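You operate a simulated robot arm through the tools that you are given. There is no shell and no other tool.

Carry out the task below with a simulated robot arm. There is one attempt and no reset: what you move stays moved.

JOB
Lay a lease with the air that the grey card asks.
Fine: grey card in the white drawer; blower on, air knob till the gauge shows it; close yarn clamp B; start it with the square green button and watch it finish.

It is judged by the outcome, as a careful person would: the job done as asked, and still so three seconds after it is handed in. It fails if anything else is knocked over, pushed out of place, dropped, spilled or broken.

ROBOT AND FRAMES
A 6-joint arm with a two-finger gripper, fixed in place. Base frame: the origin is at the foot of the arm, x ahead of it, y to its left, z up. Lengths are in m, angles in rad, forces in N, time in s.
With the tool pointing down near the work surface it reaches from about 0.44 to 0.84 m from the base axis. Its first joint turns from -2.897 to 2.897 rad. Payload 1.66 kg.
The TCP is the grasp point between the finger pads, 0.016 m short of the fingertips. In the tool frame z runs along the fingers and y along their closing line. The gripper opens to 0.111 m. The gripper's body begins 0.104 m behind the TCP.
Orientation is told as [roll, pitch, yaw] about the base's x, y, z axes, in that order, counted from this pose: with the fingers straight down and closing along the base's y, the tool's x points along the base's -x, its y along +y and its z along -z.

CONTROLS
- The arm moves only by the tool send_rows. Its argument "increments" is a list of rows, each an object of numbers (a shift or turn left out is 0, a gripper value left out holds the last): "tx", "ty", "tz": the shift along the tool's x, y, z in units of 400 mm (1.0 is 400 mm); "ax", "ay", "az": the turn, a rotation vector about the tool's x, y, z in units of 90 degrees (1.0 is 90 degrees); "hand": the finger opening in m, from 0 to 0.111. In form: [{"tx": .., "ty": .., "tz": .., "ax": .., "ay": .., "az": .., "hand": ..}, ...]. A call has 1 to 20 rows; each row is the pose to reach, as a shift and turn from the pose commanded when the call began, along the tool's axes at that moment. A call with a number of a shift or a turn outside -1 to 1 is refused whole. Rows are played at 5 a second. More than 0.05 m and 0.15 rad between two rows, or a gripper value outside its range, and nothing of the call is played. A pose out of reach is approached as far as the arm can. The call stops where the force on the tool passes 40 N (or 10 N more than at its start, if that is more) or the arm is blocked; 0.2 s more then pass. Each finger halts on what it meets, pressing with about 32 N; the grip force reading is that of the motor and also rises with nothing between the fingers. The clock runs only during rows and for 0.2 s after the last one: add rows that repeat a pose to give the fingers time. The reply holds the time, the measured pose of the TCP, the force on the tool along the base axes, the opening and the grip force, in the units named above and with some noise, with the torque about the TCP (base axes, N m) and any sound that the robot's microphone picked up, and new pictures: "views" is both (left out), scene, wrist or none.
- Cameras (640 x 400 px; columns grow to the right, rows downward): "scene" is fixed at [0.0511, -0.5007, 1.7213]; the picture's right is [0.23, -0.97, 0.00], its down [-0.42, -0.10, -0.90] and it looks along [0.88, 0.21, -0.43] (base axes); focal length 284 px, centre (320, 200). "wrist" rides on the gripper at [0.07, 0.014, -0.143] in the tool frame; the picture's right is [-0.19, 0.98, 0.00], its down [-0.87, -0.17, -0.47] and it looks along [-0.46, -0.09, 0.88] (tool axes); focal length 230 px, centre (320, 200). There is no depth. A picture from a camera that has moved, and an enlarged one, comes with that camera's place and axes in the base frame and with its lens.
- move_column(by): slides the trunk up (or, below 0, down) by that many m; the arm rides with it, the base frame stays. It gives what a move gives, with no picture.
- zoom(camera, box): a new picture of the part [left, top, right, bottom] of that camera's present view, enlarged. The clock stands still meanwhile.
- finish_job(): hands the job in; it is judged then, once.

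Nothing tells you positions but the pictures and the camera data. Unless the task says otherwise, let go and move clear before handing in.

The tools are called after "Emit:" as name(argument=value, ...) on one line, values as JSON. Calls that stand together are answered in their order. send_rows: Moves the arm, as the interface text tells. Its arguments: {"type":"object","properties":{"increments":{"type":"array","items":{"type":"object","properties":{"tx":{"type":"number"},"ty":{"type":"number"},"tz":{"type":"number"},"ax":{"type":"number"},"ay":{"type":"number"},"az":{"type":"number"},"hand":{"type":"number"}}}},"views":{"type":"string","enum":["both","scene","wrist","none"]}},"required":["increments"]} The other tools are called the same way: move_column (by) slides the trunk up or down; zoom (camera, box) takes an enlarged picture of a part of a camera's view; finish_job () hands the job in.

At the start:

```text
time_s: 0.0
tool_pos: [0.4083, -0.315, 1.6082]
tool_rot: [0.0, 0.0, 0.001]
ft_force: [-0.4, 0.8, 0.0]
torque: [-0.01, -0.02, 0.0]
finger_gap: 0.1111
gripper_force: 0.1
trunk travel left (down, up): [-0.35, 0.24]
```

scene: 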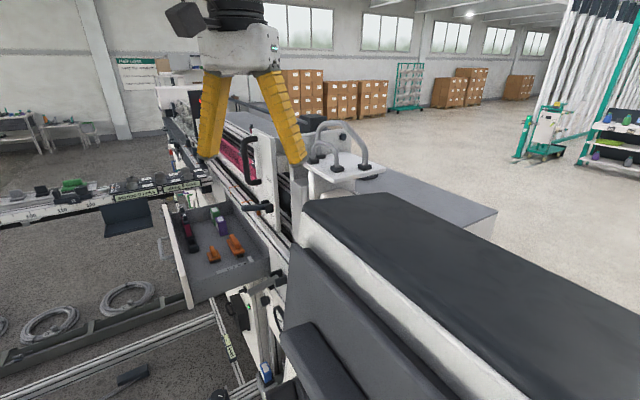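
wrist: 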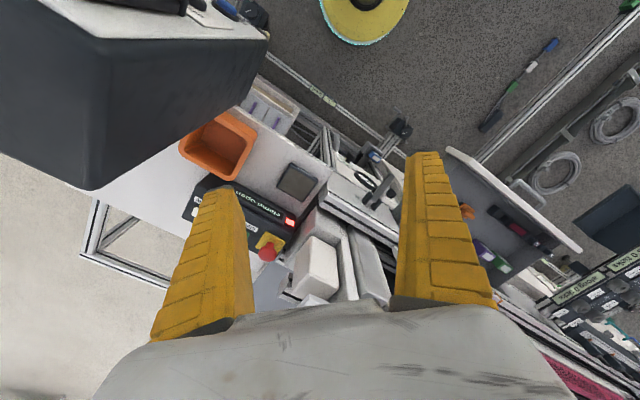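

I see a textile leasing machine with an open drawer tray, a control panel and a small display in the wrist view. I'll enlarge the pictures to find the cards, blower, knob, gauge, clamps and buttons.

Emit:
zoom(camera="scene", box=[140, 130, 400, 300])

Emit:
zoom(camera="wrist", box=[160, 70, 420, 320])

Emit:
zoom(camera="wrist", box=[400, 130, 640, 380])

Emit:
zoom(camera="scene", box=[180, 260, 340, 400])

Emit:
zoom(camera="scene", box=[0, 80, 220, 260])

```text
2.35 times, centred on (270, 215) of scene
camera zoom: at [0.0511, -0.5007, 1.7213], right [0.23, -0.97, 0.0], down [-0.42, -0.1, -0.9], along [0.88, 0.21, -0.43], focal length 668 px, centre (438, 165)
```

zoom: 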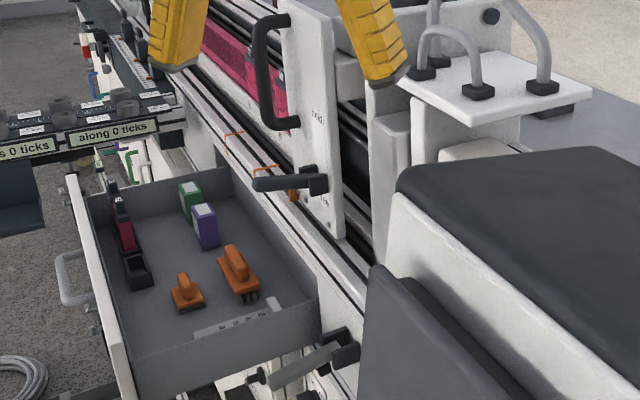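

```text
1.60 times, centred on (290, 195) of wrist
camera zoom: at [0.3381, -0.2997, 1.7511], right [0.19, 0.98, 0.0], down [0.87, -0.17, 0.47], along [0.46, -0.09, -0.88], focal length 368 px, centre (368, 208)
```

zoom: 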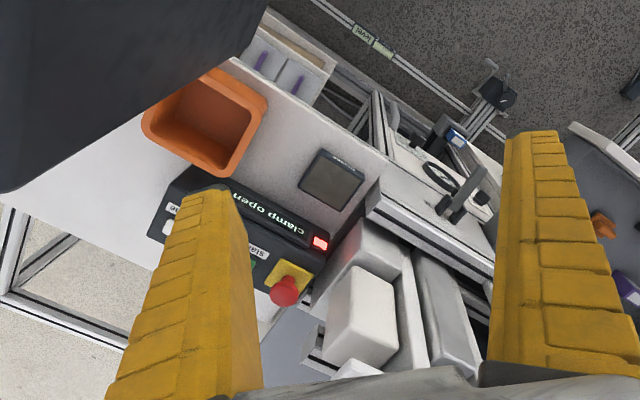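

```text
1.60 times, centred on (520, 255) of wrist
camera zoom: at [0.3381, -0.2997, 1.7511], right [0.19, 0.98, 0.0], down [0.87, -0.17, 0.47], along [0.46, -0.09, -0.88], focal length 368 px, centre (0, 112)
```

zoom: 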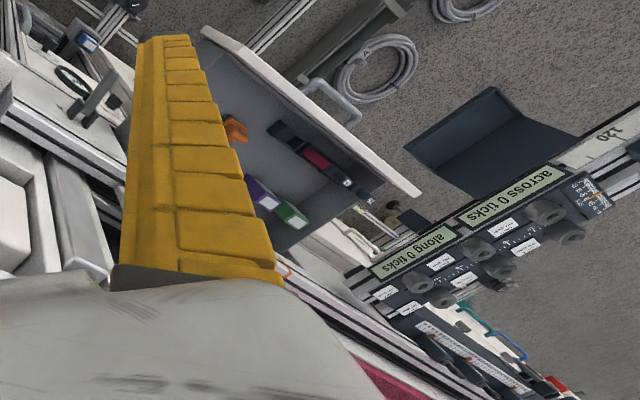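

```text
2.86 times, centred on (260, 330) of scene
camera zoom: at [0.0511, -0.5007, 1.7213], right [0.23, -0.97, 0.0], down [-0.42, -0.1, -0.9], along [0.88, 0.21, -0.43], focal length 811 px, centre (491, -171)
```

zoom: 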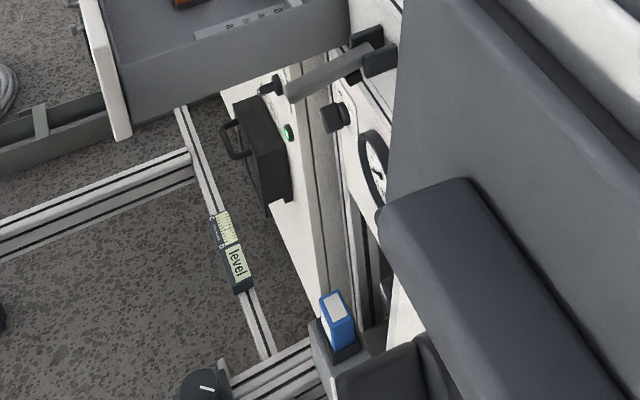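

```text
2.22 times, centred on (110, 170) of scene
camera zoom: at [0.0511, -0.5007, 1.7213], right [0.23, -0.97, 0.0], down [-0.42, -0.1, -0.9], along [0.88, 0.21, -0.43], focal length 630 px, centre (787, 267)
```

zoom: 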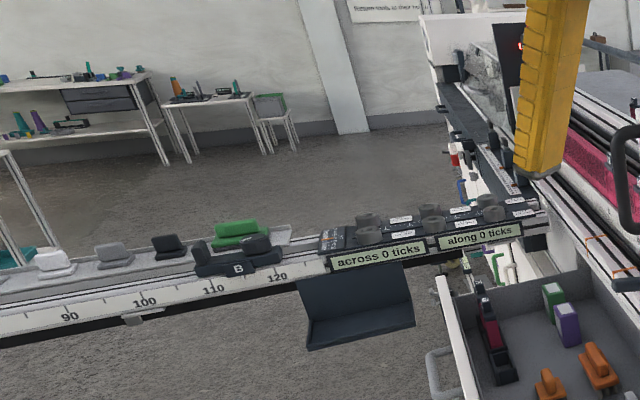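

The panel with "clamp open" seems to lie near (0.75, -0.6), and the open tray is farther off near (1.05, 0.28). I'll raise the trunk and then tilt and turn the wrist camera to look around before touching anything.

Emit:
move_column(by=0.2)

Emit:
send_rows(increments=[{"az": 0.09}, {"az": 0.18}, {"az": 0.27}, {"az": 0.36}, {"az": 0.45}, {"az": 0.54}])

```text
time_s: 2.2
tool_pos: [0.4091, -0.314, 1.8071]
tool_rot: [0.0, -0.002, 0.0]
ft_force: [0.1, -0.2, -0.2]
torque: [0.0, -0.03, 0.0]
finger_gap: 0.111
gripper_force: 0.1
trunk travel left (down, up): [-0.55, 0.04]
```

```text
time_s: 3.6
tool_pos: [0.4091, -0.3135, 1.806]
tool_rot: [0.001, -0.001, -0.848]
ft_force: [0.4, 0.3, -0.2]
torque: [0.02, 0.01, -0.02]
finger_gap: 0.1111
gripper_force: 0.0
trunk travel left (down, up): [-0.55, 0.04]
camera wrist: at [0.3722, -0.2517, 1.9512], right [0.86, 0.51, 0.0], down [0.44, -0.76, 0.47], along [0.24, -0.41, -0.88], focal length 230 px, centre (320, 200)
```

scene: 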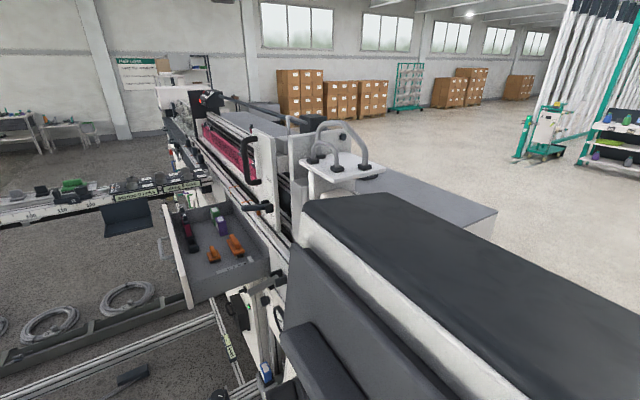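
wrist: 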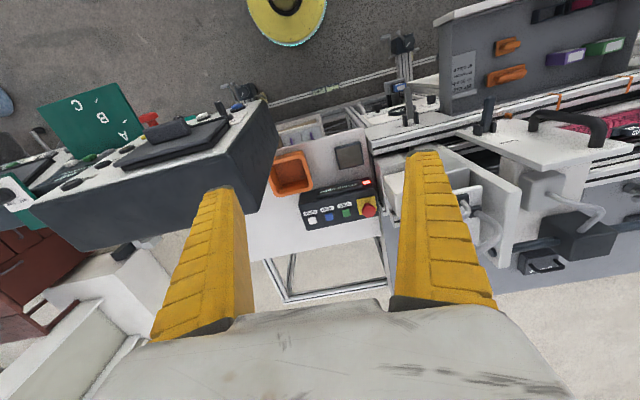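

Emit:
zoom(camera="wrist", box=[240, 90, 480, 240])

Emit:
zoom(camera="wrist", box=[0, 60, 280, 260])

Emit:
zoom(camera="wrist", box=[400, 0, 640, 180])

Emit:
zoom(camera="scene", box=[150, 50, 400, 220])

```text
2.67 times, centred on (360, 165) of wrist
camera zoom: at [0.3722, -0.2517, 1.9512], right [0.86, 0.51, 0.0], down [0.44, -0.76, 0.47], along [0.24, -0.41, -0.88], focal length 614 px, centre (213, 293)
```

zoom: 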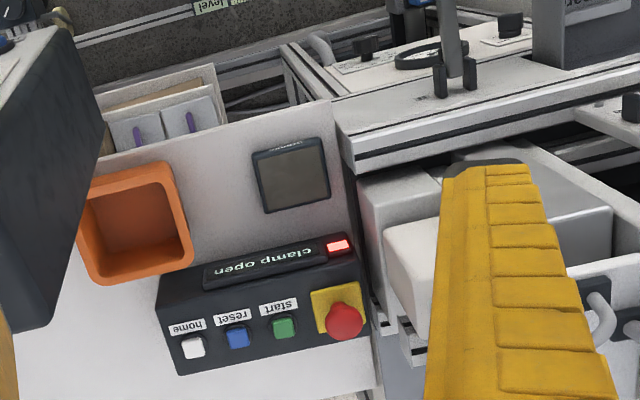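

```text
2.00 times, centred on (140, 160) of wrist
camera zoom: at [0.3722, -0.2517, 1.9512], right [0.86, 0.51, 0.0], down [0.44, -0.76, 0.47], along [0.24, -0.41, -0.88], focal length 460 px, centre (680, 280)
```

zoom: 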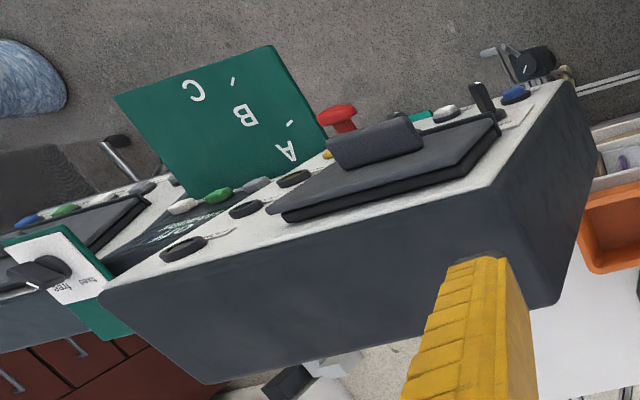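

```text
2.22 times, centred on (520, 90) of wrist
camera zoom: at [0.3722, -0.2517, 1.9512], right [0.86, 0.51, 0.0], down [0.44, -0.76, 0.47], along [0.24, -0.41, -0.88], focal length 511 px, centre (-124, 444)
```

zoom: 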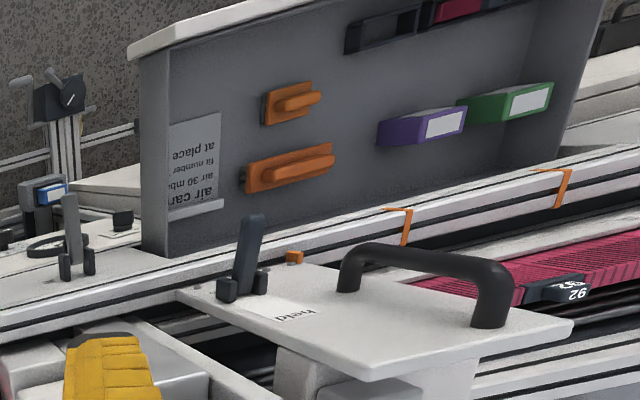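

```text
2.35 times, centred on (275, 135) of scene
camera zoom: at [0.0511, -0.5007, 1.7213], right [0.23, -0.97, 0.0], down [-0.42, -0.1, -0.9], along [0.88, 0.21, -0.43], focal length 668 px, centre (426, 353)
```

zoom: 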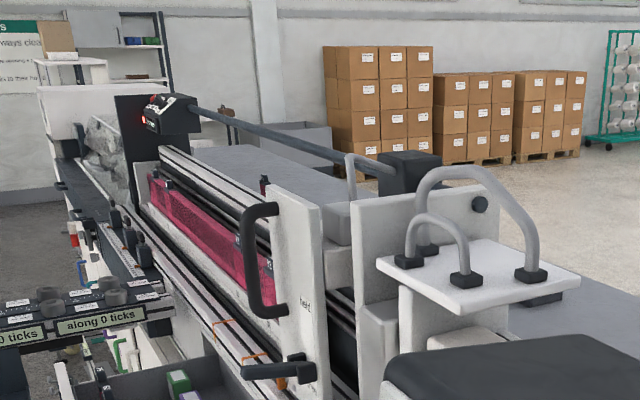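

The drawer floor card reads something like "air card, air 30 mb…". I'll read it closer and check the other areas.

Emit:
zoom(camera="wrist", box=[450, 40, 500, 90])

Emit:
zoom(camera="wrist", box=[370, 20, 480, 140])

Emit:
zoom(camera="wrist", box=[30, 80, 160, 200])

Emit:
zoom(camera="scene", box=[0, 170, 110, 220])

```text
8.00 times, centred on (475, 65) of wrist
camera zoom: at [0.3722, -0.2517, 1.9512], right [0.86, 0.51, 0.0], down [0.44, -0.76, 0.47], along [0.24, -0.41, -0.88], focal length 1841 px, centre (-920, 1280)
```

zoom: 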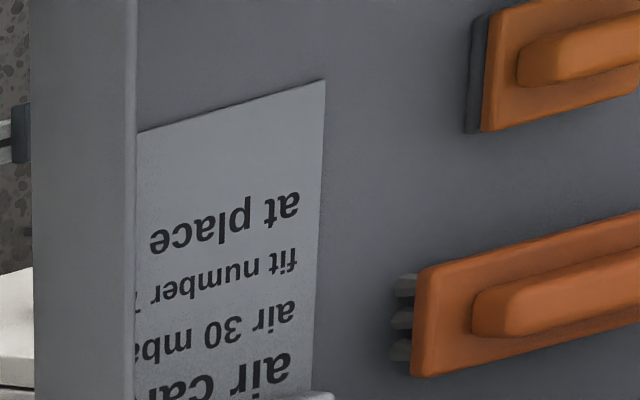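

```text
3.33 times, centred on (425, 80) of wrist
camera zoom: at [0.3722, -0.2517, 1.9512], right [0.86, 0.51, 0.0], down [0.44, -0.76, 0.47], along [0.24, -0.41, -0.88], focal length 767 px, centre (-30, 600)
```

zoom: 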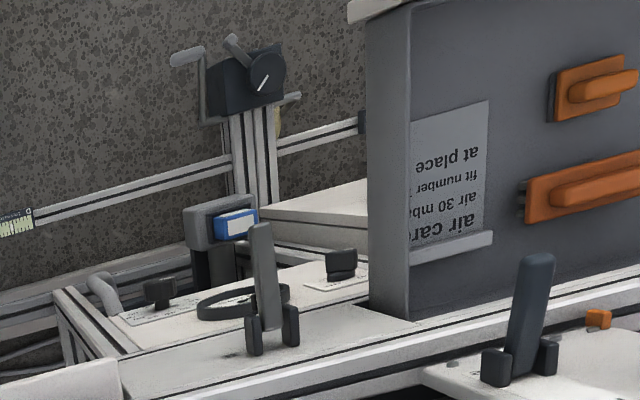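

```text
3.33 times, centred on (95, 140) of wrist
camera zoom: at [0.3722, -0.2517, 1.9512], right [0.86, 0.51, 0.0], down [0.44, -0.76, 0.47], along [0.24, -0.41, -0.88], focal length 767 px, centre (1070, 400)
```

zoom: 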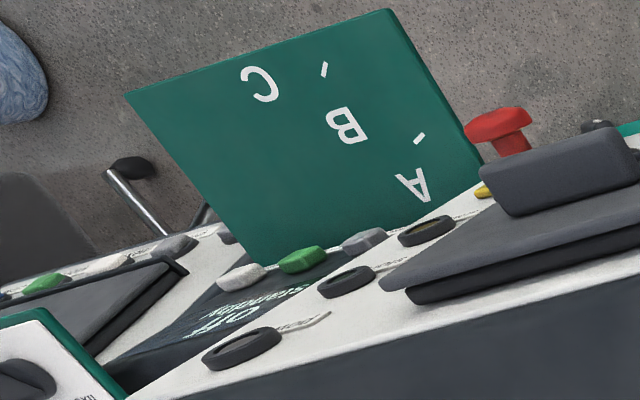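

```text
5.82 times, centred on (55, 195) of scene
camera zoom: at [0.0511, -0.5007, 1.7213], right [0.23, -0.97, 0.0], down [-0.42, -0.1, -0.9], along [0.88, 0.21, -0.43], focal length 1651 px, centre (1862, 229)
```

zoom: 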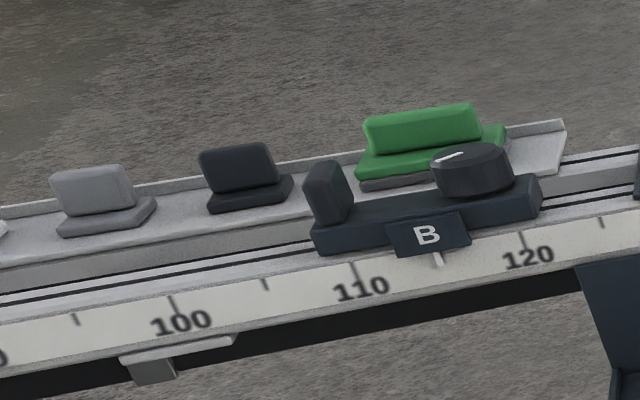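

The drawer card is partly hidden by the drawer's edge. A dark-topped console (top z≈1.59) stands right next to the arm at y<-0.42, so I'll shift to +y and straighten the wrist for a cleaner look at the card and at the machine front.

Emit:
send_rows(increments=[{"tx": 0.07, "ty": 0.056, "az": -0.09}, {"tx": 0.14, "ty": 0.112, "az": -0.18}, {"tx": 0.21, "ty": 0.168, "az": -0.27}, {"tx": 0.28, "ty": 0.224, "az": -0.36}, {"tx": 0.35, "ty": 0.28, "az": -0.45}, {"tx": 0.416, "ty": 0.337, "az": -0.54}], views="wrist")

```text
time_s: 5.0
tool_pos: [0.3998, -0.0976, 1.8072]
tool_rot: [-0.001, -0.002, 0.005]
ft_force: [-0.2, -0.1, 0.8]
torque: [-0.07, 0.0, 0.01]
finger_gap: 0.1109
gripper_force: 0.0
trunk travel left (down, up): [-0.55, 0.04]
camera wrist: at [0.3283, -0.0835, 1.951], right [0.19, 0.98, 0.0], down [0.87, -0.16, 0.47], along [0.47, -0.09, -0.88], focal length 230 px, centre (320, 200)
```

wrist: 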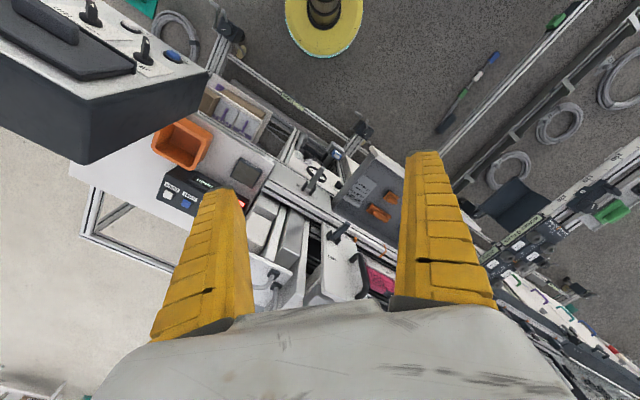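

Emit:
zoom(camera="wrist", box=[330, 165, 400, 225])

Emit:
zoom(camera="wrist", box=[230, 110, 400, 300])

Emit:
zoom(camera="wrist", box=[270, 110, 360, 200])

Emit:
zoom(camera="wrist", box=[470, 160, 640, 310])

Emit:
zoom(camera="wrist", box=[60, 0, 300, 160])

```text
6.67 times, centred on (365, 195) of wrist
camera zoom: at [0.3283, -0.0835, 1.951], right [0.19, 0.98, 0.0], down [0.87, -0.16, 0.47], along [0.47, -0.09, -0.88], focal length 1534 px, centre (20, 233)
```

zoom: 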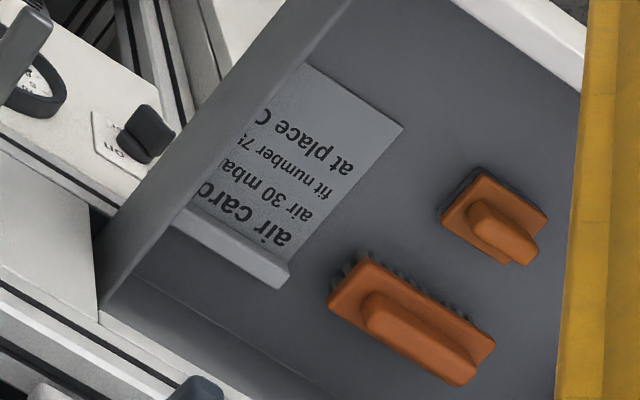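

```text
2.11 times, centred on (315, 205) of wrist
camera zoom: at [0.3283, -0.0835, 1.951], right [0.19, 0.98, 0.0], down [0.87, -0.16, 0.47], along [0.47, -0.09, -0.88], focal length 484 px, centre (330, 190)
```

zoom: 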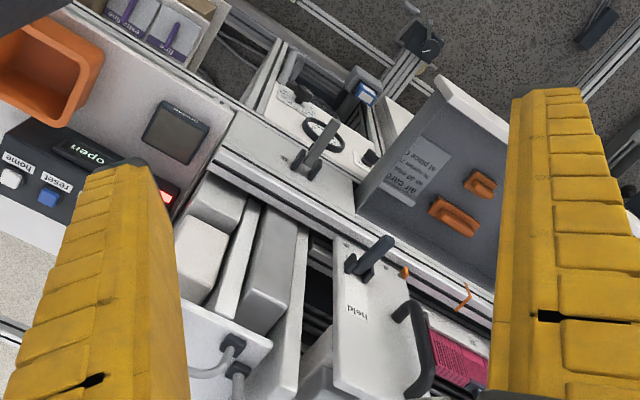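

```text
4.44 times, centred on (315, 155) of wrist
camera zoom: at [0.3283, -0.0835, 1.951], right [0.19, 0.98, 0.0], down [0.87, -0.16, 0.47], along [0.47, -0.09, -0.88], focal length 1022 px, centre (342, 400)
```

zoom: 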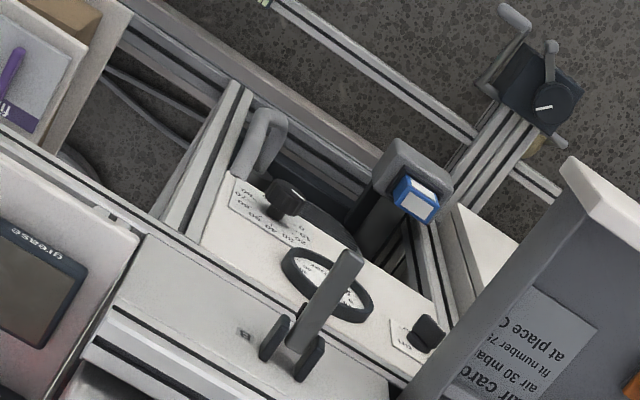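

```text
2.67 times, centred on (555, 235) of wrist
camera zoom: at [0.3283, -0.0835, 1.951], right [0.19, 0.98, 0.0], down [0.87, -0.16, 0.47], along [0.47, -0.09, -0.88], focal length 614 px, centre (-307, 107)
```

zoom: 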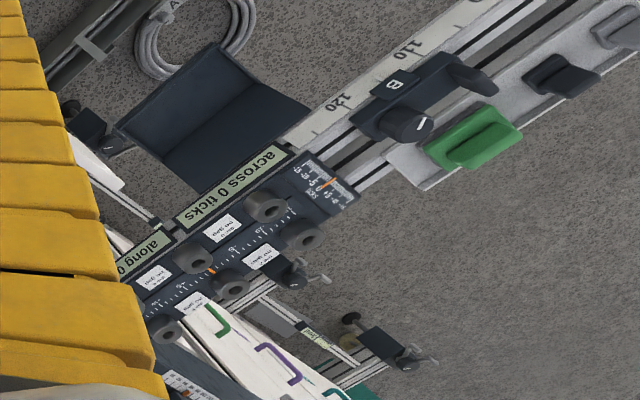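

```text
2.50 times, centred on (180, 80) of wrist
camera zoom: at [0.3283, -0.0835, 1.951], right [0.19, 0.98, 0.0], down [0.87, -0.16, 0.47], along [0.47, -0.09, -0.88], focal length 575 px, centre (670, 500)
```

zoom: 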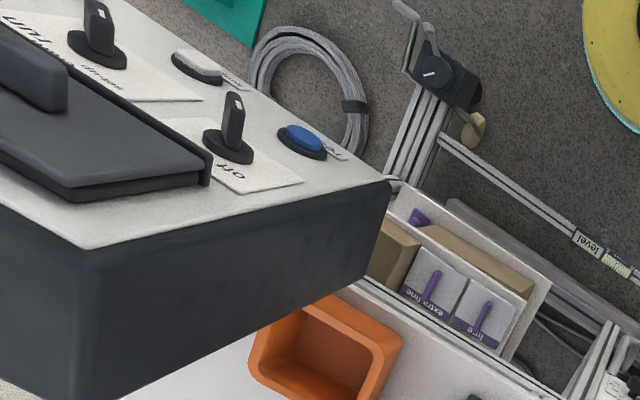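

The front carries, along the machine, a knob with a scale, a round gauge and an off/on switch beside the drawer, plus a lever labelled B above them. The front faces about (-0.79, 0.61), so I'll turn to face it and come closer.

Emit:
send_rows(increments=[{"tx": -0.1, "ty": 0.015, "az": 0.07}, {"tx": -0.2, "ty": 0.03, "az": 0.14}, {"tx": -0.3, "ty": 0.045, "az": 0.21}, {"tx": -0.4, "ty": 0.06, "az": 0.28}, {"tx": -0.5, "ty": 0.075, "az": 0.35}, {"tx": -0.56, "ty": 0.085, "az": 0.418}, {"tx": -0.56, "ty": 0.085, "az": 0.418, "tz": 0.12}, {"tx": -0.56, "ty": 0.085, "az": 0.418, "tz": 0.24}, {"tx": -0.56, "ty": 0.085, "az": 0.418, "tz": 0.36}, {"tx": -0.56, "ty": 0.085, "az": 0.418, "tz": 0.48}, {"tx": -0.56, "ty": 0.085, "az": 0.418, "tz": 0.6}, {"tx": -0.56, "ty": 0.085, "az": 0.418, "tz": 0.72}, {"tx": -0.56, "ty": 0.085, "az": 0.418, "tz": 0.84}, {"tx": -0.56, "ty": 0.085, "az": 0.418, "tz": 0.96}, {"tx": -0.56, "ty": 0.085, "az": 0.418, "tz": 1.0}])

```text
time_s: 8.2
tool_pos: [0.6243, -0.0668, 1.4087]
tool_rot: [0.0, -0.002, -0.656]
ft_force: [0.0, -0.6, -0.5]
torque: [0.03, 0.0, 0.0]
finger_gap: 0.1108
gripper_force: 0.0
trunk travel left (down, up): [-0.55, 0.04]
camera wrist: at [0.5764, -0.0125, 1.5524], right [0.75, 0.66, 0.0], down [0.58, -0.66, 0.47], along [0.31, -0.35, -0.88], focal length 230 px, centre (320, 200)
```

scene: 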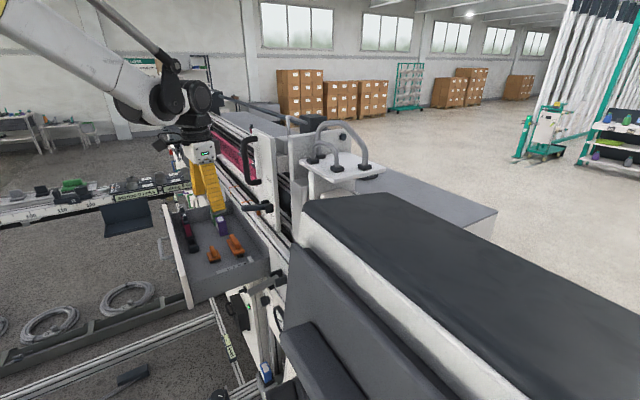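
wrist: 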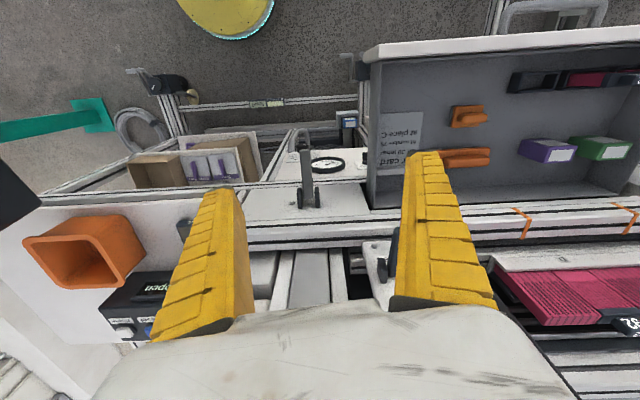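

Emit:
zoom(camera="wrist", box=[265, 110, 385, 220])

Emit:
zoom(camera="wrist", box=[360, 90, 430, 180])

Emit:
zoom(camera="wrist", box=[80, 50, 290, 210])

```text
3.64 times, centred on (325, 165) of wrist
camera zoom: at [0.5764, -0.0125, 1.5524], right [0.75, 0.66, 0.0], down [0.58, -0.66, 0.47], along [0.31, -0.35, -0.88], focal length 837 px, centre (302, 327)
```

zoom: 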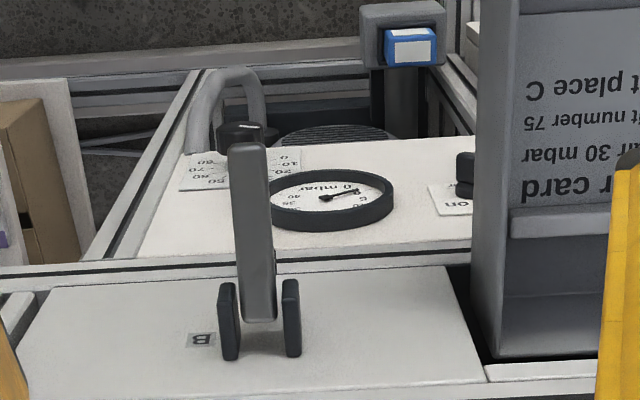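

```text
4.44 times, centred on (395, 135) of wrist
camera zoom: at [0.5764, -0.0125, 1.5524], right [0.75, 0.66, 0.0], down [0.58, -0.66, 0.47], along [0.31, -0.35, -0.88], focal length 1022 px, centre (-13, 489)
```

zoom: 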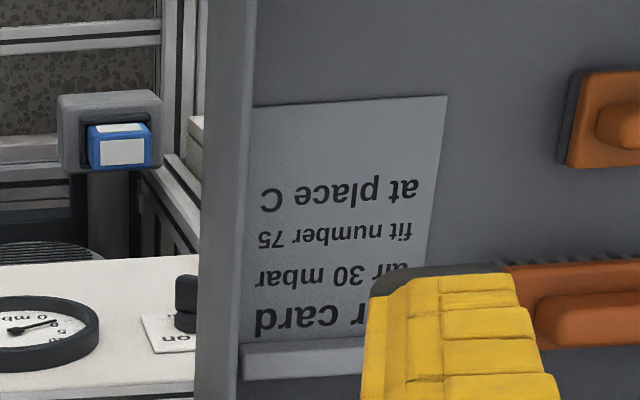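

```text
2.50 times, centred on (185, 130) of wrist
camera zoom: at [0.5764, -0.0125, 1.5524], right [0.75, 0.66, 0.0], down [0.58, -0.66, 0.47], along [0.31, -0.35, -0.88], focal length 575 px, centre (658, 375)
```

zoom: 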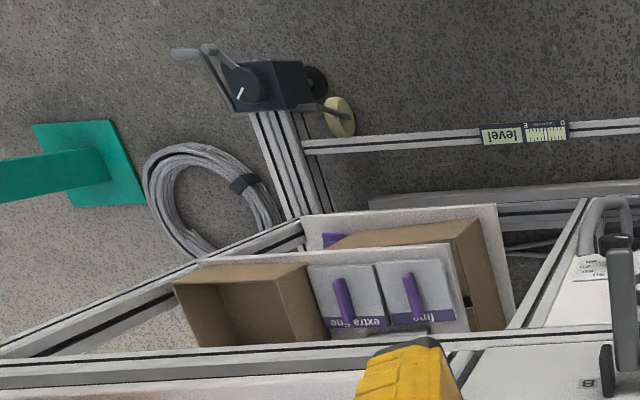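

The panel is a vertical front face: gauge near (0.74,-0.18,0.90), knob with scale near (0.67,-0.21,0.79), off/on switch near (0.815,-0.08,0.90) just below the drawer's edge; the card reads "air 30 mbar". I'll back off and tilt the tool to look at the front face more squarely.

Emit:
send_rows(increments=[{"tx": 0.042, "ty": -0.012, "tz": 0.08, "ay": -0.049}, {"tx": 0.084, "ty": -0.024, "tz": 0.16, "ay": -0.098}, {"tx": 0.126, "ty": -0.036, "tz": 0.24, "ay": -0.147}, {"tx": 0.168, "ty": -0.048, "tz": 0.32, "ay": -0.196}, {"tx": 0.21, "ty": -0.06, "tz": 0.4, "ay": -0.245}, {"tx": 0.252, "ty": -0.072, "tz": 0.48, "ay": -0.294}, {"tx": 0.294, "ty": -0.084, "tz": 0.56, "ay": -0.343}, {"tx": 0.335, "ty": -0.095, "tz": 0.65, "ay": -0.389}])

```text
time_s: 10.0
tool_pos: [0.6151, 0.0092, 1.2327]
tool_rot: [-0.003, -0.608, -0.656]
ft_force: [0.4, 0.1, 0.2]
torque: [-0.04, 0.03, -0.02]
finger_gap: 0.1108
gripper_force: 0.0
out of reach, approached as far as the arm can: row 5, 6, 7, 8
trunk travel left (down, up): [-0.55, 0.04]
camera wrist: at [0.5126, 0.1065, 1.3113], right [0.72, 0.68, 0.11], down [0.25, -0.4, 0.88], along [0.64, -0.61, -0.46], focal length 230 px, centre (320, 200)
```

scene: 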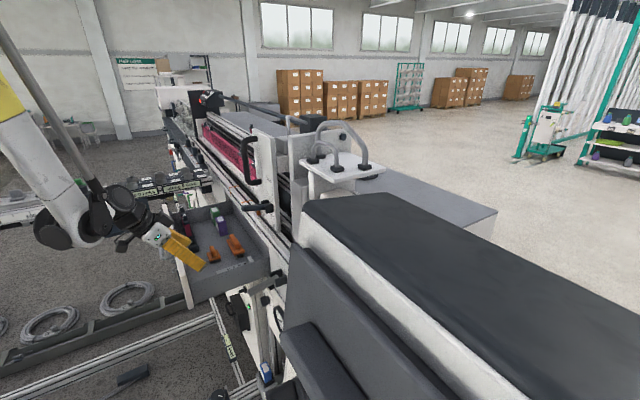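
wrist: 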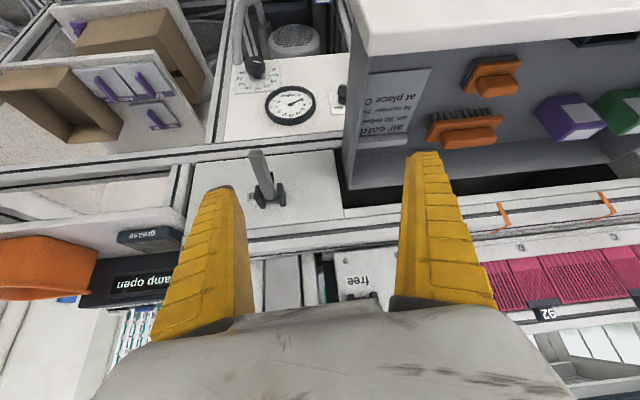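

Emit:
zoom(camera="wrist", box=[215, 0, 375, 110])

Emit:
zoom(camera="wrist", box=[215, 110, 375, 240])

Emit:
zoom(camera="wrist", box=[300, 220, 420, 320])

Emit:
zoom(camera="wrist", box=[60, 220, 200, 330])

```text
3.64 times, centred on (295, 55) of wrist
camera zoom: at [0.5126, 0.1065, 1.3113], right [0.72, 0.68, 0.11], down [0.25, -0.4, 0.88], along [0.64, -0.61, -0.46], focal length 837 px, centre (411, 727)
```

zoom: 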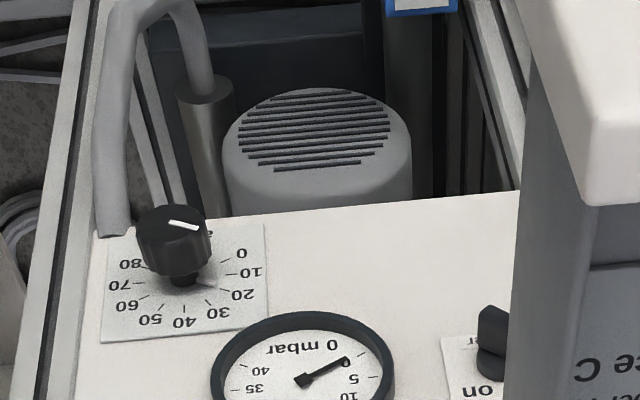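

```text
3.08 times, centred on (295, 175) of wrist
camera zoom: at [0.5126, 0.1065, 1.3113], right [0.72, 0.68, 0.11], down [0.25, -0.4, 0.88], along [0.64, -0.61, -0.46], focal length 708 px, centre (397, 277)
```

zoom: 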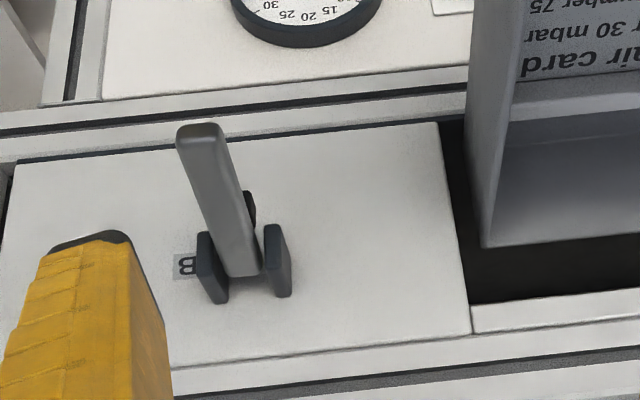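

```text
4.00 times, centred on (360, 270) of wrist
camera zoom: at [0.5126, 0.1065, 1.3113], right [0.72, 0.68, 0.11], down [0.25, -0.4, 0.88], along [0.64, -0.61, -0.46], focal length 920 px, centre (160, -80)
```

zoom: 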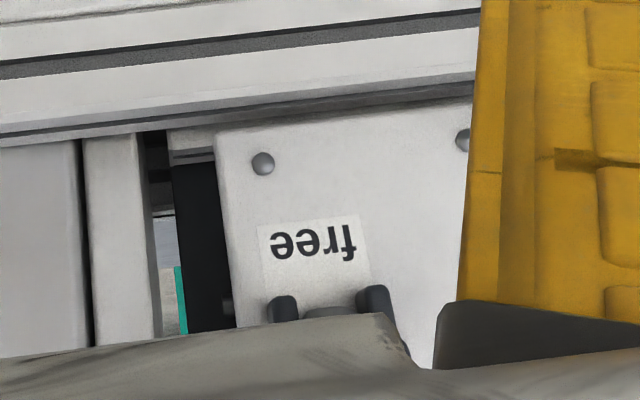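

```text
3.64 times, centred on (130, 275) of wrist
camera zoom: at [0.5126, 0.1065, 1.3113], right [0.72, 0.68, 0.11], down [0.25, -0.4, 0.88], along [0.64, -0.61, -0.46], focal length 837 px, centre (1011, -73)
```

zoom: 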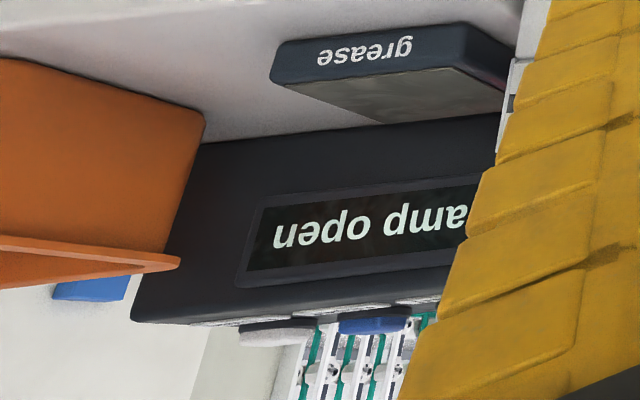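

Emit:
zoom(camera="scene", box=[220, 260, 310, 340])

Emit:
zoom(camera="scene", box=[230, 110, 310, 220])

```text
5.00 times, centred on (265, 300) of scene
camera zoom: at [0.0511, -0.5007, 1.7213], right [0.23, -0.97, 0.0], down [-0.42, -0.1, -0.9], along [0.88, 0.21, -0.43], focal length 1419 px, centre (595, -300)
```

zoom: 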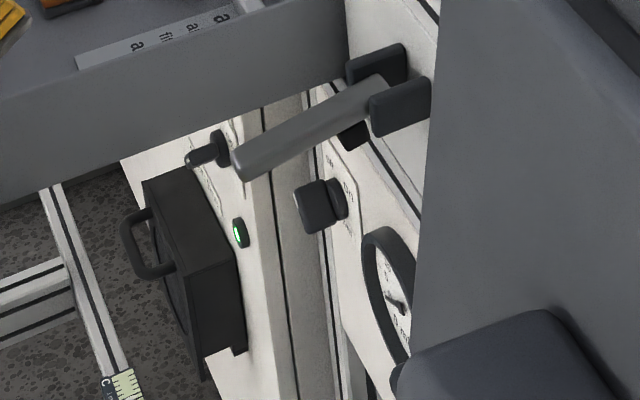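

```text
3.64 times, centred on (270, 165) of scene
camera zoom: at [0.0511, -0.5007, 1.7213], right [0.23, -0.97, 0.0], down [-0.42, -0.1, -0.9], along [0.88, 0.21, -0.43], focal length 1032 px, centre (502, 327)
```

zoom: 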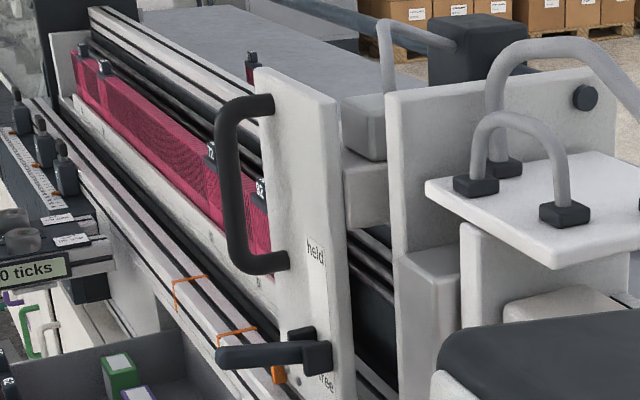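

The front plane turns out to be at about 45° (facing (-0.71, 0.71)): gauge ≈ (0.75,-0.18,0.87), air knob ≈ (0.70,-0.24,0.74), blower switch ≈ (0.84,-0.09,0.86), lever B running from (0.705,-0.20,1.11) out to (0.64,-0.13,1.09). I'll straighten up, then lower the trunk so the arm can work at that height.

Emit:
send_rows(increments=[{"tx": -0.065, "tz": -0.092, "ay": 0.039}, {"tx": -0.13, "tz": -0.184, "ay": 0.078}, {"tx": -0.195, "tz": -0.276, "ay": 0.117}, {"tx": -0.26, "tz": -0.368, "ay": 0.156}, {"tx": -0.325, "tz": -0.46, "ay": 0.195}, {"tx": -0.39, "tz": -0.552, "ay": 0.234}, {"tx": -0.455, "tz": -0.644, "ay": 0.273}, {"tx": -0.52, "tz": -0.736, "ay": 0.312}, {"tx": -0.585, "tz": -0.828, "ay": 0.351}, {"tx": -0.645, "tz": -0.92, "ay": 0.389}], views="none")

Emit:
move_column(by=-0.4)

```text
time_s: 12.2
tool_pos: [0.6153, 0.0071, 1.6802]
tool_rot: [0.0, 0.0, -0.656]
ft_force: [0.6, -0.4, 0.4]
torque: [-0.01, -0.01, 0.01]
finger_gap: 0.1108
gripper_force: 0.1
trunk travel left (down, up): [-0.55, 0.04]
```

```text
time_s: 16.0
tool_pos: [0.6141, 0.007, 1.2801]
tool_rot: [-0.002, -0.003, -0.656]
ft_force: [-0.3, 0.9, -0.3]
torque: [0.01, 0.03, 0.01]
finger_gap: 0.1107
gripper_force: 0.2
trunk travel left (down, up): [-0.15, 0.44]
```

Emit:
send_rows(increments=[{"tx": 0.05, "ty": -0.05, "tz": 0.0, "az": 0.02}, {"tx": 0.1, "ty": -0.1, "tz": 0.0, "az": 0.04, "ay": -0.04}, {"tx": 0.15, "ty": -0.15, "tz": 0.08, "az": 0.06, "ay": -0.1}, {"tx": 0.2, "ty": -0.2, "tz": 0.16, "az": 0.08, "ay": -0.16}, {"tx": 0.2, "ty": -0.2, "tz": 0.24, "az": 0.082, "ay": -0.22}, {"tx": 0.2, "ty": -0.2, "tz": 0.325, "az": 0.082, "ay": -0.28}])

```text
time_s: 17.4
tool_pos: [0.5034, -0.006, 1.15]
tool_rot: [0.031, -0.441, -0.793]
ft_force: [-0.3, -0.3, -1.5]
torque: [-0.02, -0.02, -0.06]
finger_gap: 0.1111
gripper_force: 0.1
trunk travel left (down, up): [-0.15, 0.44]
camera wrist: at [0.4213, 0.0896, 1.2511], right [0.81, 0.57, 0.11], down [0.28, -0.54, 0.79], along [0.51, -0.61, -0.6], focal length 230 px, centre (320, 200)
```

scene: 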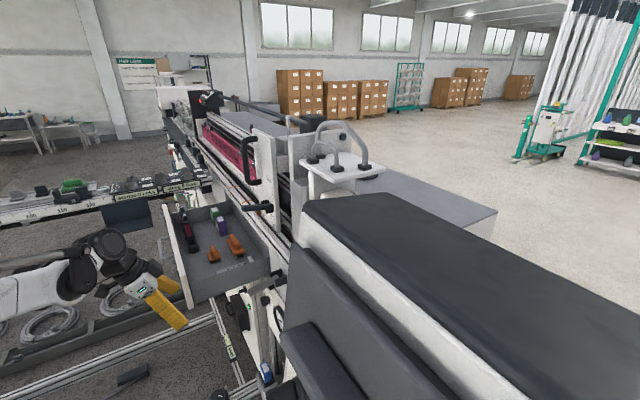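
wrist: 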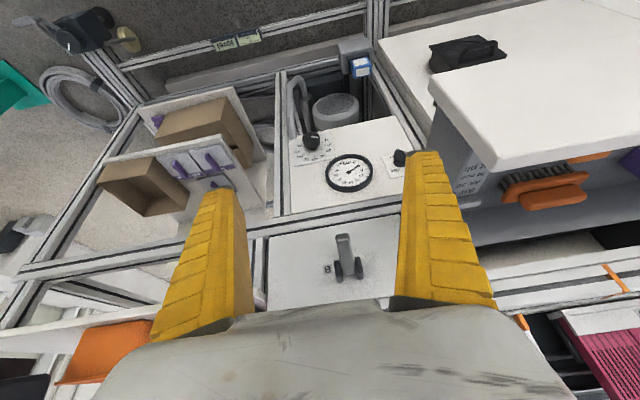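

Emit:
send_rows(increments=[{"tx": 0.053, "tz": 0.112, "ay": -0.08}, {"tx": 0.106, "tz": 0.225, "ay": -0.16}, {"tx": 0.16, "tz": 0.34, "ay": -0.24}, {"tx": 0.213, "tz": 0.452, "ay": -0.333}], views="wrist")

```text
refused: row 3 steps farther than a row can; nothing moved
```

Emit:
send_rows(increments=[{"tx": 0.043, "tz": 0.09, "ay": -0.067}, {"tx": 0.086, "tz": 0.18, "ay": -0.134}, {"tx": 0.129, "tz": 0.27, "ay": -0.2}, {"tx": 0.172, "tz": 0.36, "ay": -0.267}, {"tx": 0.213, "tz": 0.452, "ay": -0.333}], views="wrist")

```text
time_s: 18.6
tool_pos: [0.5302, 0.0067, 0.9883]
tool_rot: [0.052, -0.963, -0.821]
ft_force: [-0.1, -0.9, -0.5]
torque: [0.01, -0.01, -0.01]
finger_gap: 0.1114
gripper_force: 0.1
out of reach, approached as far as the arm can: row 5
trunk travel left (down, up): [-0.15, 0.44]
camera wrist: at [0.4268, 0.1278, 1.0137], right [0.77, 0.62, 0.18], down [-0.06, -0.21, 0.97], along [0.64, -0.76, -0.13], focal length 230 px, centre (320, 200)
```

wrist: 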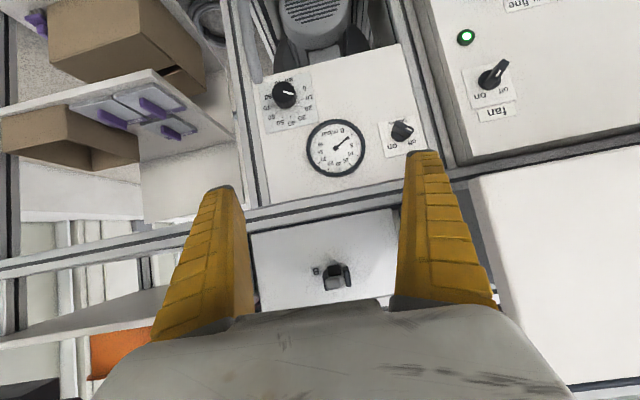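

Emit:
zoom(camera="wrist", box=[250, 40, 420, 180])

Emit:
zoom(camera="wrist", box=[290, 210, 400, 300])

Emit:
zoom(camera="wrist", box=[370, 100, 430, 170])

Emit:
zoom(camera="wrist", box=[430, 0, 600, 140])

```text
2.86 times, centred on (335, 110) of wrist
camera zoom: at [0.4268, 0.1278, 1.0137], right [0.77, 0.62, 0.18], down [-0.06, -0.21, 0.97], along [0.64, -0.76, -0.13], focal length 657 px, centre (277, 457)
```

zoom: 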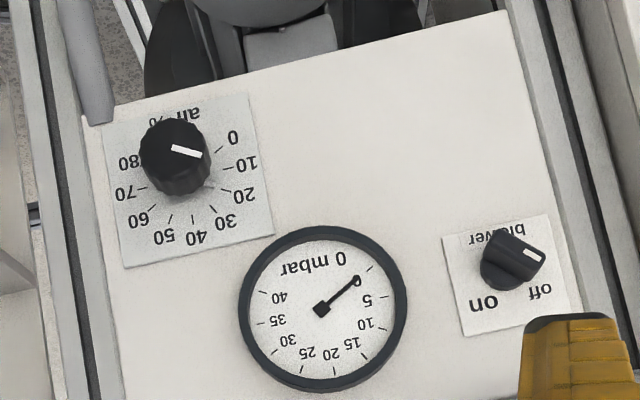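

```text
4.44 times, centred on (345, 255) of wrist
camera zoom: at [0.4268, 0.1278, 1.0137], right [0.77, 0.62, 0.18], down [-0.06, -0.21, 0.97], along [0.64, -0.76, -0.13], focal length 1022 px, centre (209, -44)
```

zoom: 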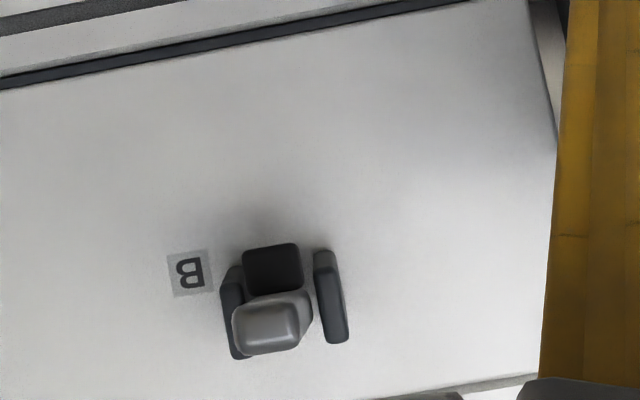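

```text
5.71 times, centred on (400, 135) of wrist
camera zoom: at [0.4268, 0.1278, 1.0137], right [0.77, 0.62, 0.18], down [-0.06, -0.21, 0.97], along [0.64, -0.76, -0.13], focal length 1315 px, centre (-137, 571)
```

zoom: 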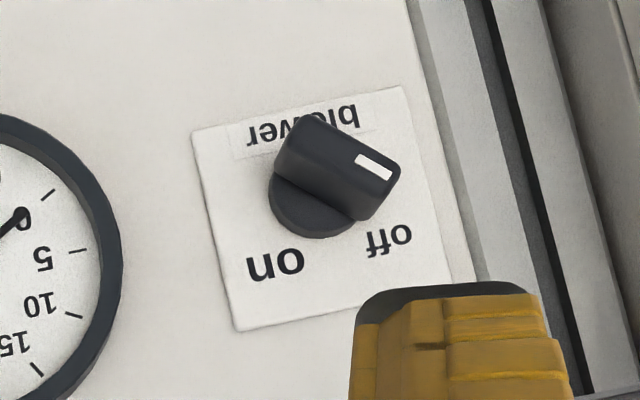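

```text
2.86 times, centred on (515, 70) of wrist
camera zoom: at [0.4268, 0.1278, 1.0137], right [0.77, 0.62, 0.18], down [-0.06, -0.21, 0.97], along [0.64, -0.76, -0.13], focal length 657 px, centre (-237, 571)
```

zoom: 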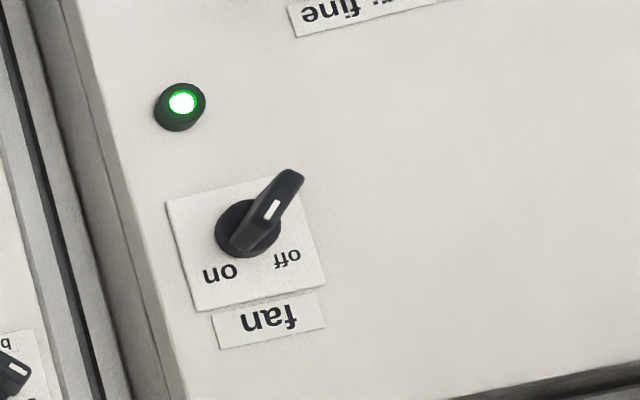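

The front face is clear now: blower rotary switch points to "off" (on is about 90° clockwise), air knob at 0 with a % scale, gauge 0–40 mbar, and lever B sticks straight out above a black pad, so it closes by swinging down. I'll turn the tool horizontal, pointing about along +x so the wrist stays clear of the drawer, and approach the switch.

Emit:
send_rows(increments=[{"tx": -0.001, "ty": 0.004, "tz": 0.06, "ax": -0.051, "ay": -0.04, "az": -0.021}, {"tx": -0.003, "ty": 0.009, "tz": 0.12, "ax": -0.103, "ay": -0.08, "az": -0.041}, {"tx": -0.004, "ty": 0.014, "tz": 0.18, "ax": -0.154, "ay": -0.12, "az": -0.062}, {"tx": -0.005, "ty": 0.019, "tz": 0.24, "ax": -0.206, "ay": -0.161, "az": -0.082}, {"tx": -0.007, "ty": 0.024, "tz": 0.3, "ax": -0.257, "ay": -0.201, "az": -0.103}, {"tx": -0.008, "ty": 0.029, "tz": 0.36, "ax": -0.309, "ay": -0.241, "az": -0.123}, {"tx": -0.01, "ty": 0.034, "tz": 0.43, "ax": -0.36, "ay": -0.281, "az": -0.144}, {"tx": -0.011, "ty": 0.0385, "tz": 0.492, "ax": -0.4117, "ay": -0.3212, "az": -0.1646}])

```text
time_s: 19.8
tool_pos: [0.6792, -0.0518, 1.0211]
tool_rot: [0.183, -1.273, -0.567]
ft_force: [-24.8, -23.6, 0.3]
torque: [0.4, -0.28, 0.55]
finger_gap: 0.0932
gripper_force: 0.1
out of reach, approached as far as the arm can: row 1, 2, 3, 4, 5
trunk travel left (down, up): [-0.15, 0.44]
stopped in row 5: the force on the tool passed its limit at 43 N (the readings are from after the stop); the commanded pose is now the measured one
camera wrist: at [0.5387, 0.0231, 0.9974], right [0.42, 0.88, 0.23], down [-0.27, -0.13, 0.95], along [0.87, -0.47, 0.18], focal length 230 px, centre (320, 200)
```

scene: 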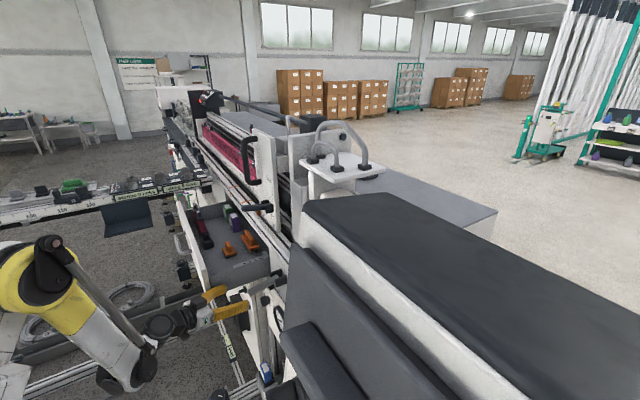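
wrist: 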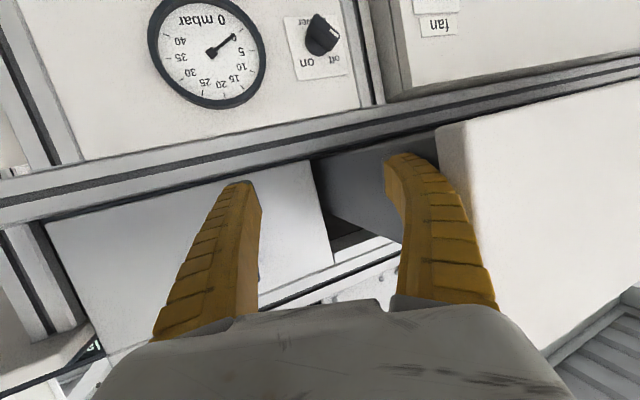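

The finger touched the drawer's front corner because the solver drifted off an unreachable path. I'll check whether the drawer shifted, then back straight away from it.

Emit:
zoom(camera="scene", box=[140, 130, 400, 300])

Emit:
zoom(camera="wrist", box=[360, 100, 520, 220])

```text
2.35 times, centred on (270, 215) of scene
camera zoom: at [0.0511, -0.5007, 1.7213], right [0.23, -0.97, 0.0], down [-0.42, -0.1, -0.9], along [0.88, 0.21, -0.43], focal length 668 px, centre (438, 165)
```

zoom: 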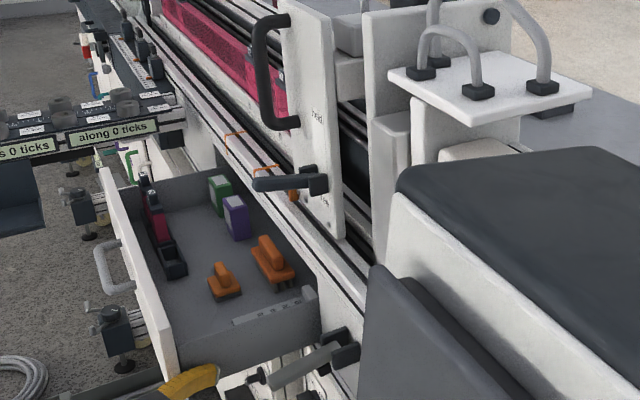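

```text
3.33 times, centred on (440, 160) of wrist
camera zoom: at [0.5387, 0.0231, 0.9974], right [0.42, 0.88, 0.23], down [-0.27, -0.13, 0.95], along [0.87, -0.47, 0.18], focal length 767 px, centre (-80, 333)
```

zoom: 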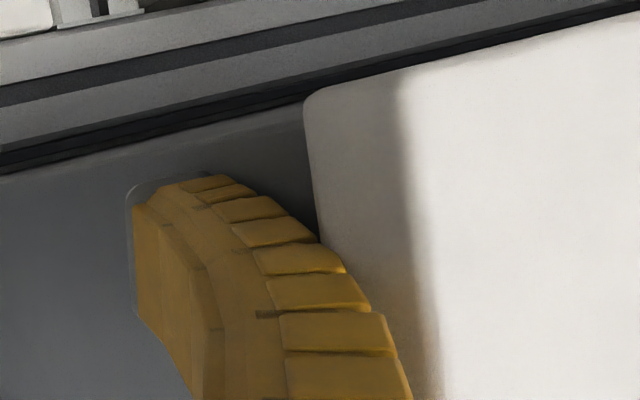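

The drawer did slide in by roughly 5 cm, so I'll have to draw it back out by its handle afterwards. First I'll move the finger sideways off its corner.

Emit:
send_rows(increments=[{"tx": 0.003, "ty": -0.05, "tz": -0.02}, {"tx": 0.007, "ty": -0.1, "tz": -0.04}, {"tx": 0.01, "ty": -0.15, "tz": -0.061}])

```text
time_s: 20.6
tool_pos: [0.6561, -0.0949, 1.044]
tool_rot: [0.183, -1.268, -0.56]
ft_force: [-0.1, -0.8, -0.7]
torque: [0.01, -0.03, 0.01]
finger_gap: 0.1108
gripper_force: 0.0
out of reach, approached as far as the arm can: row 1, 2, 3
trunk travel left (down, up): [-0.15, 0.44]
camera wrist: at [0.5146, -0.0195, 1.021], right [0.42, 0.88, 0.23], down [-0.27, -0.13, 0.96], along [0.87, -0.46, 0.18], focal length 230 px, centre (320, 200)
```

scene: 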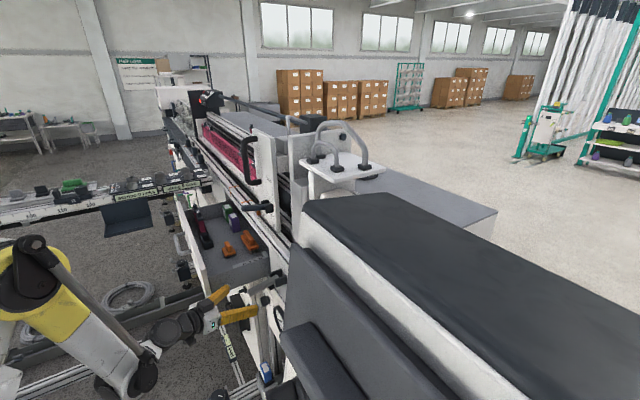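
wrist: 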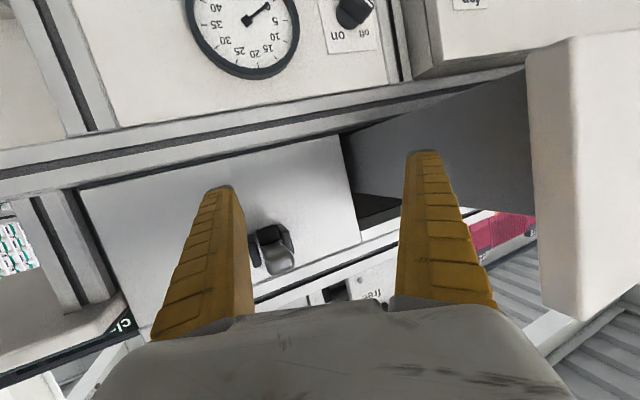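

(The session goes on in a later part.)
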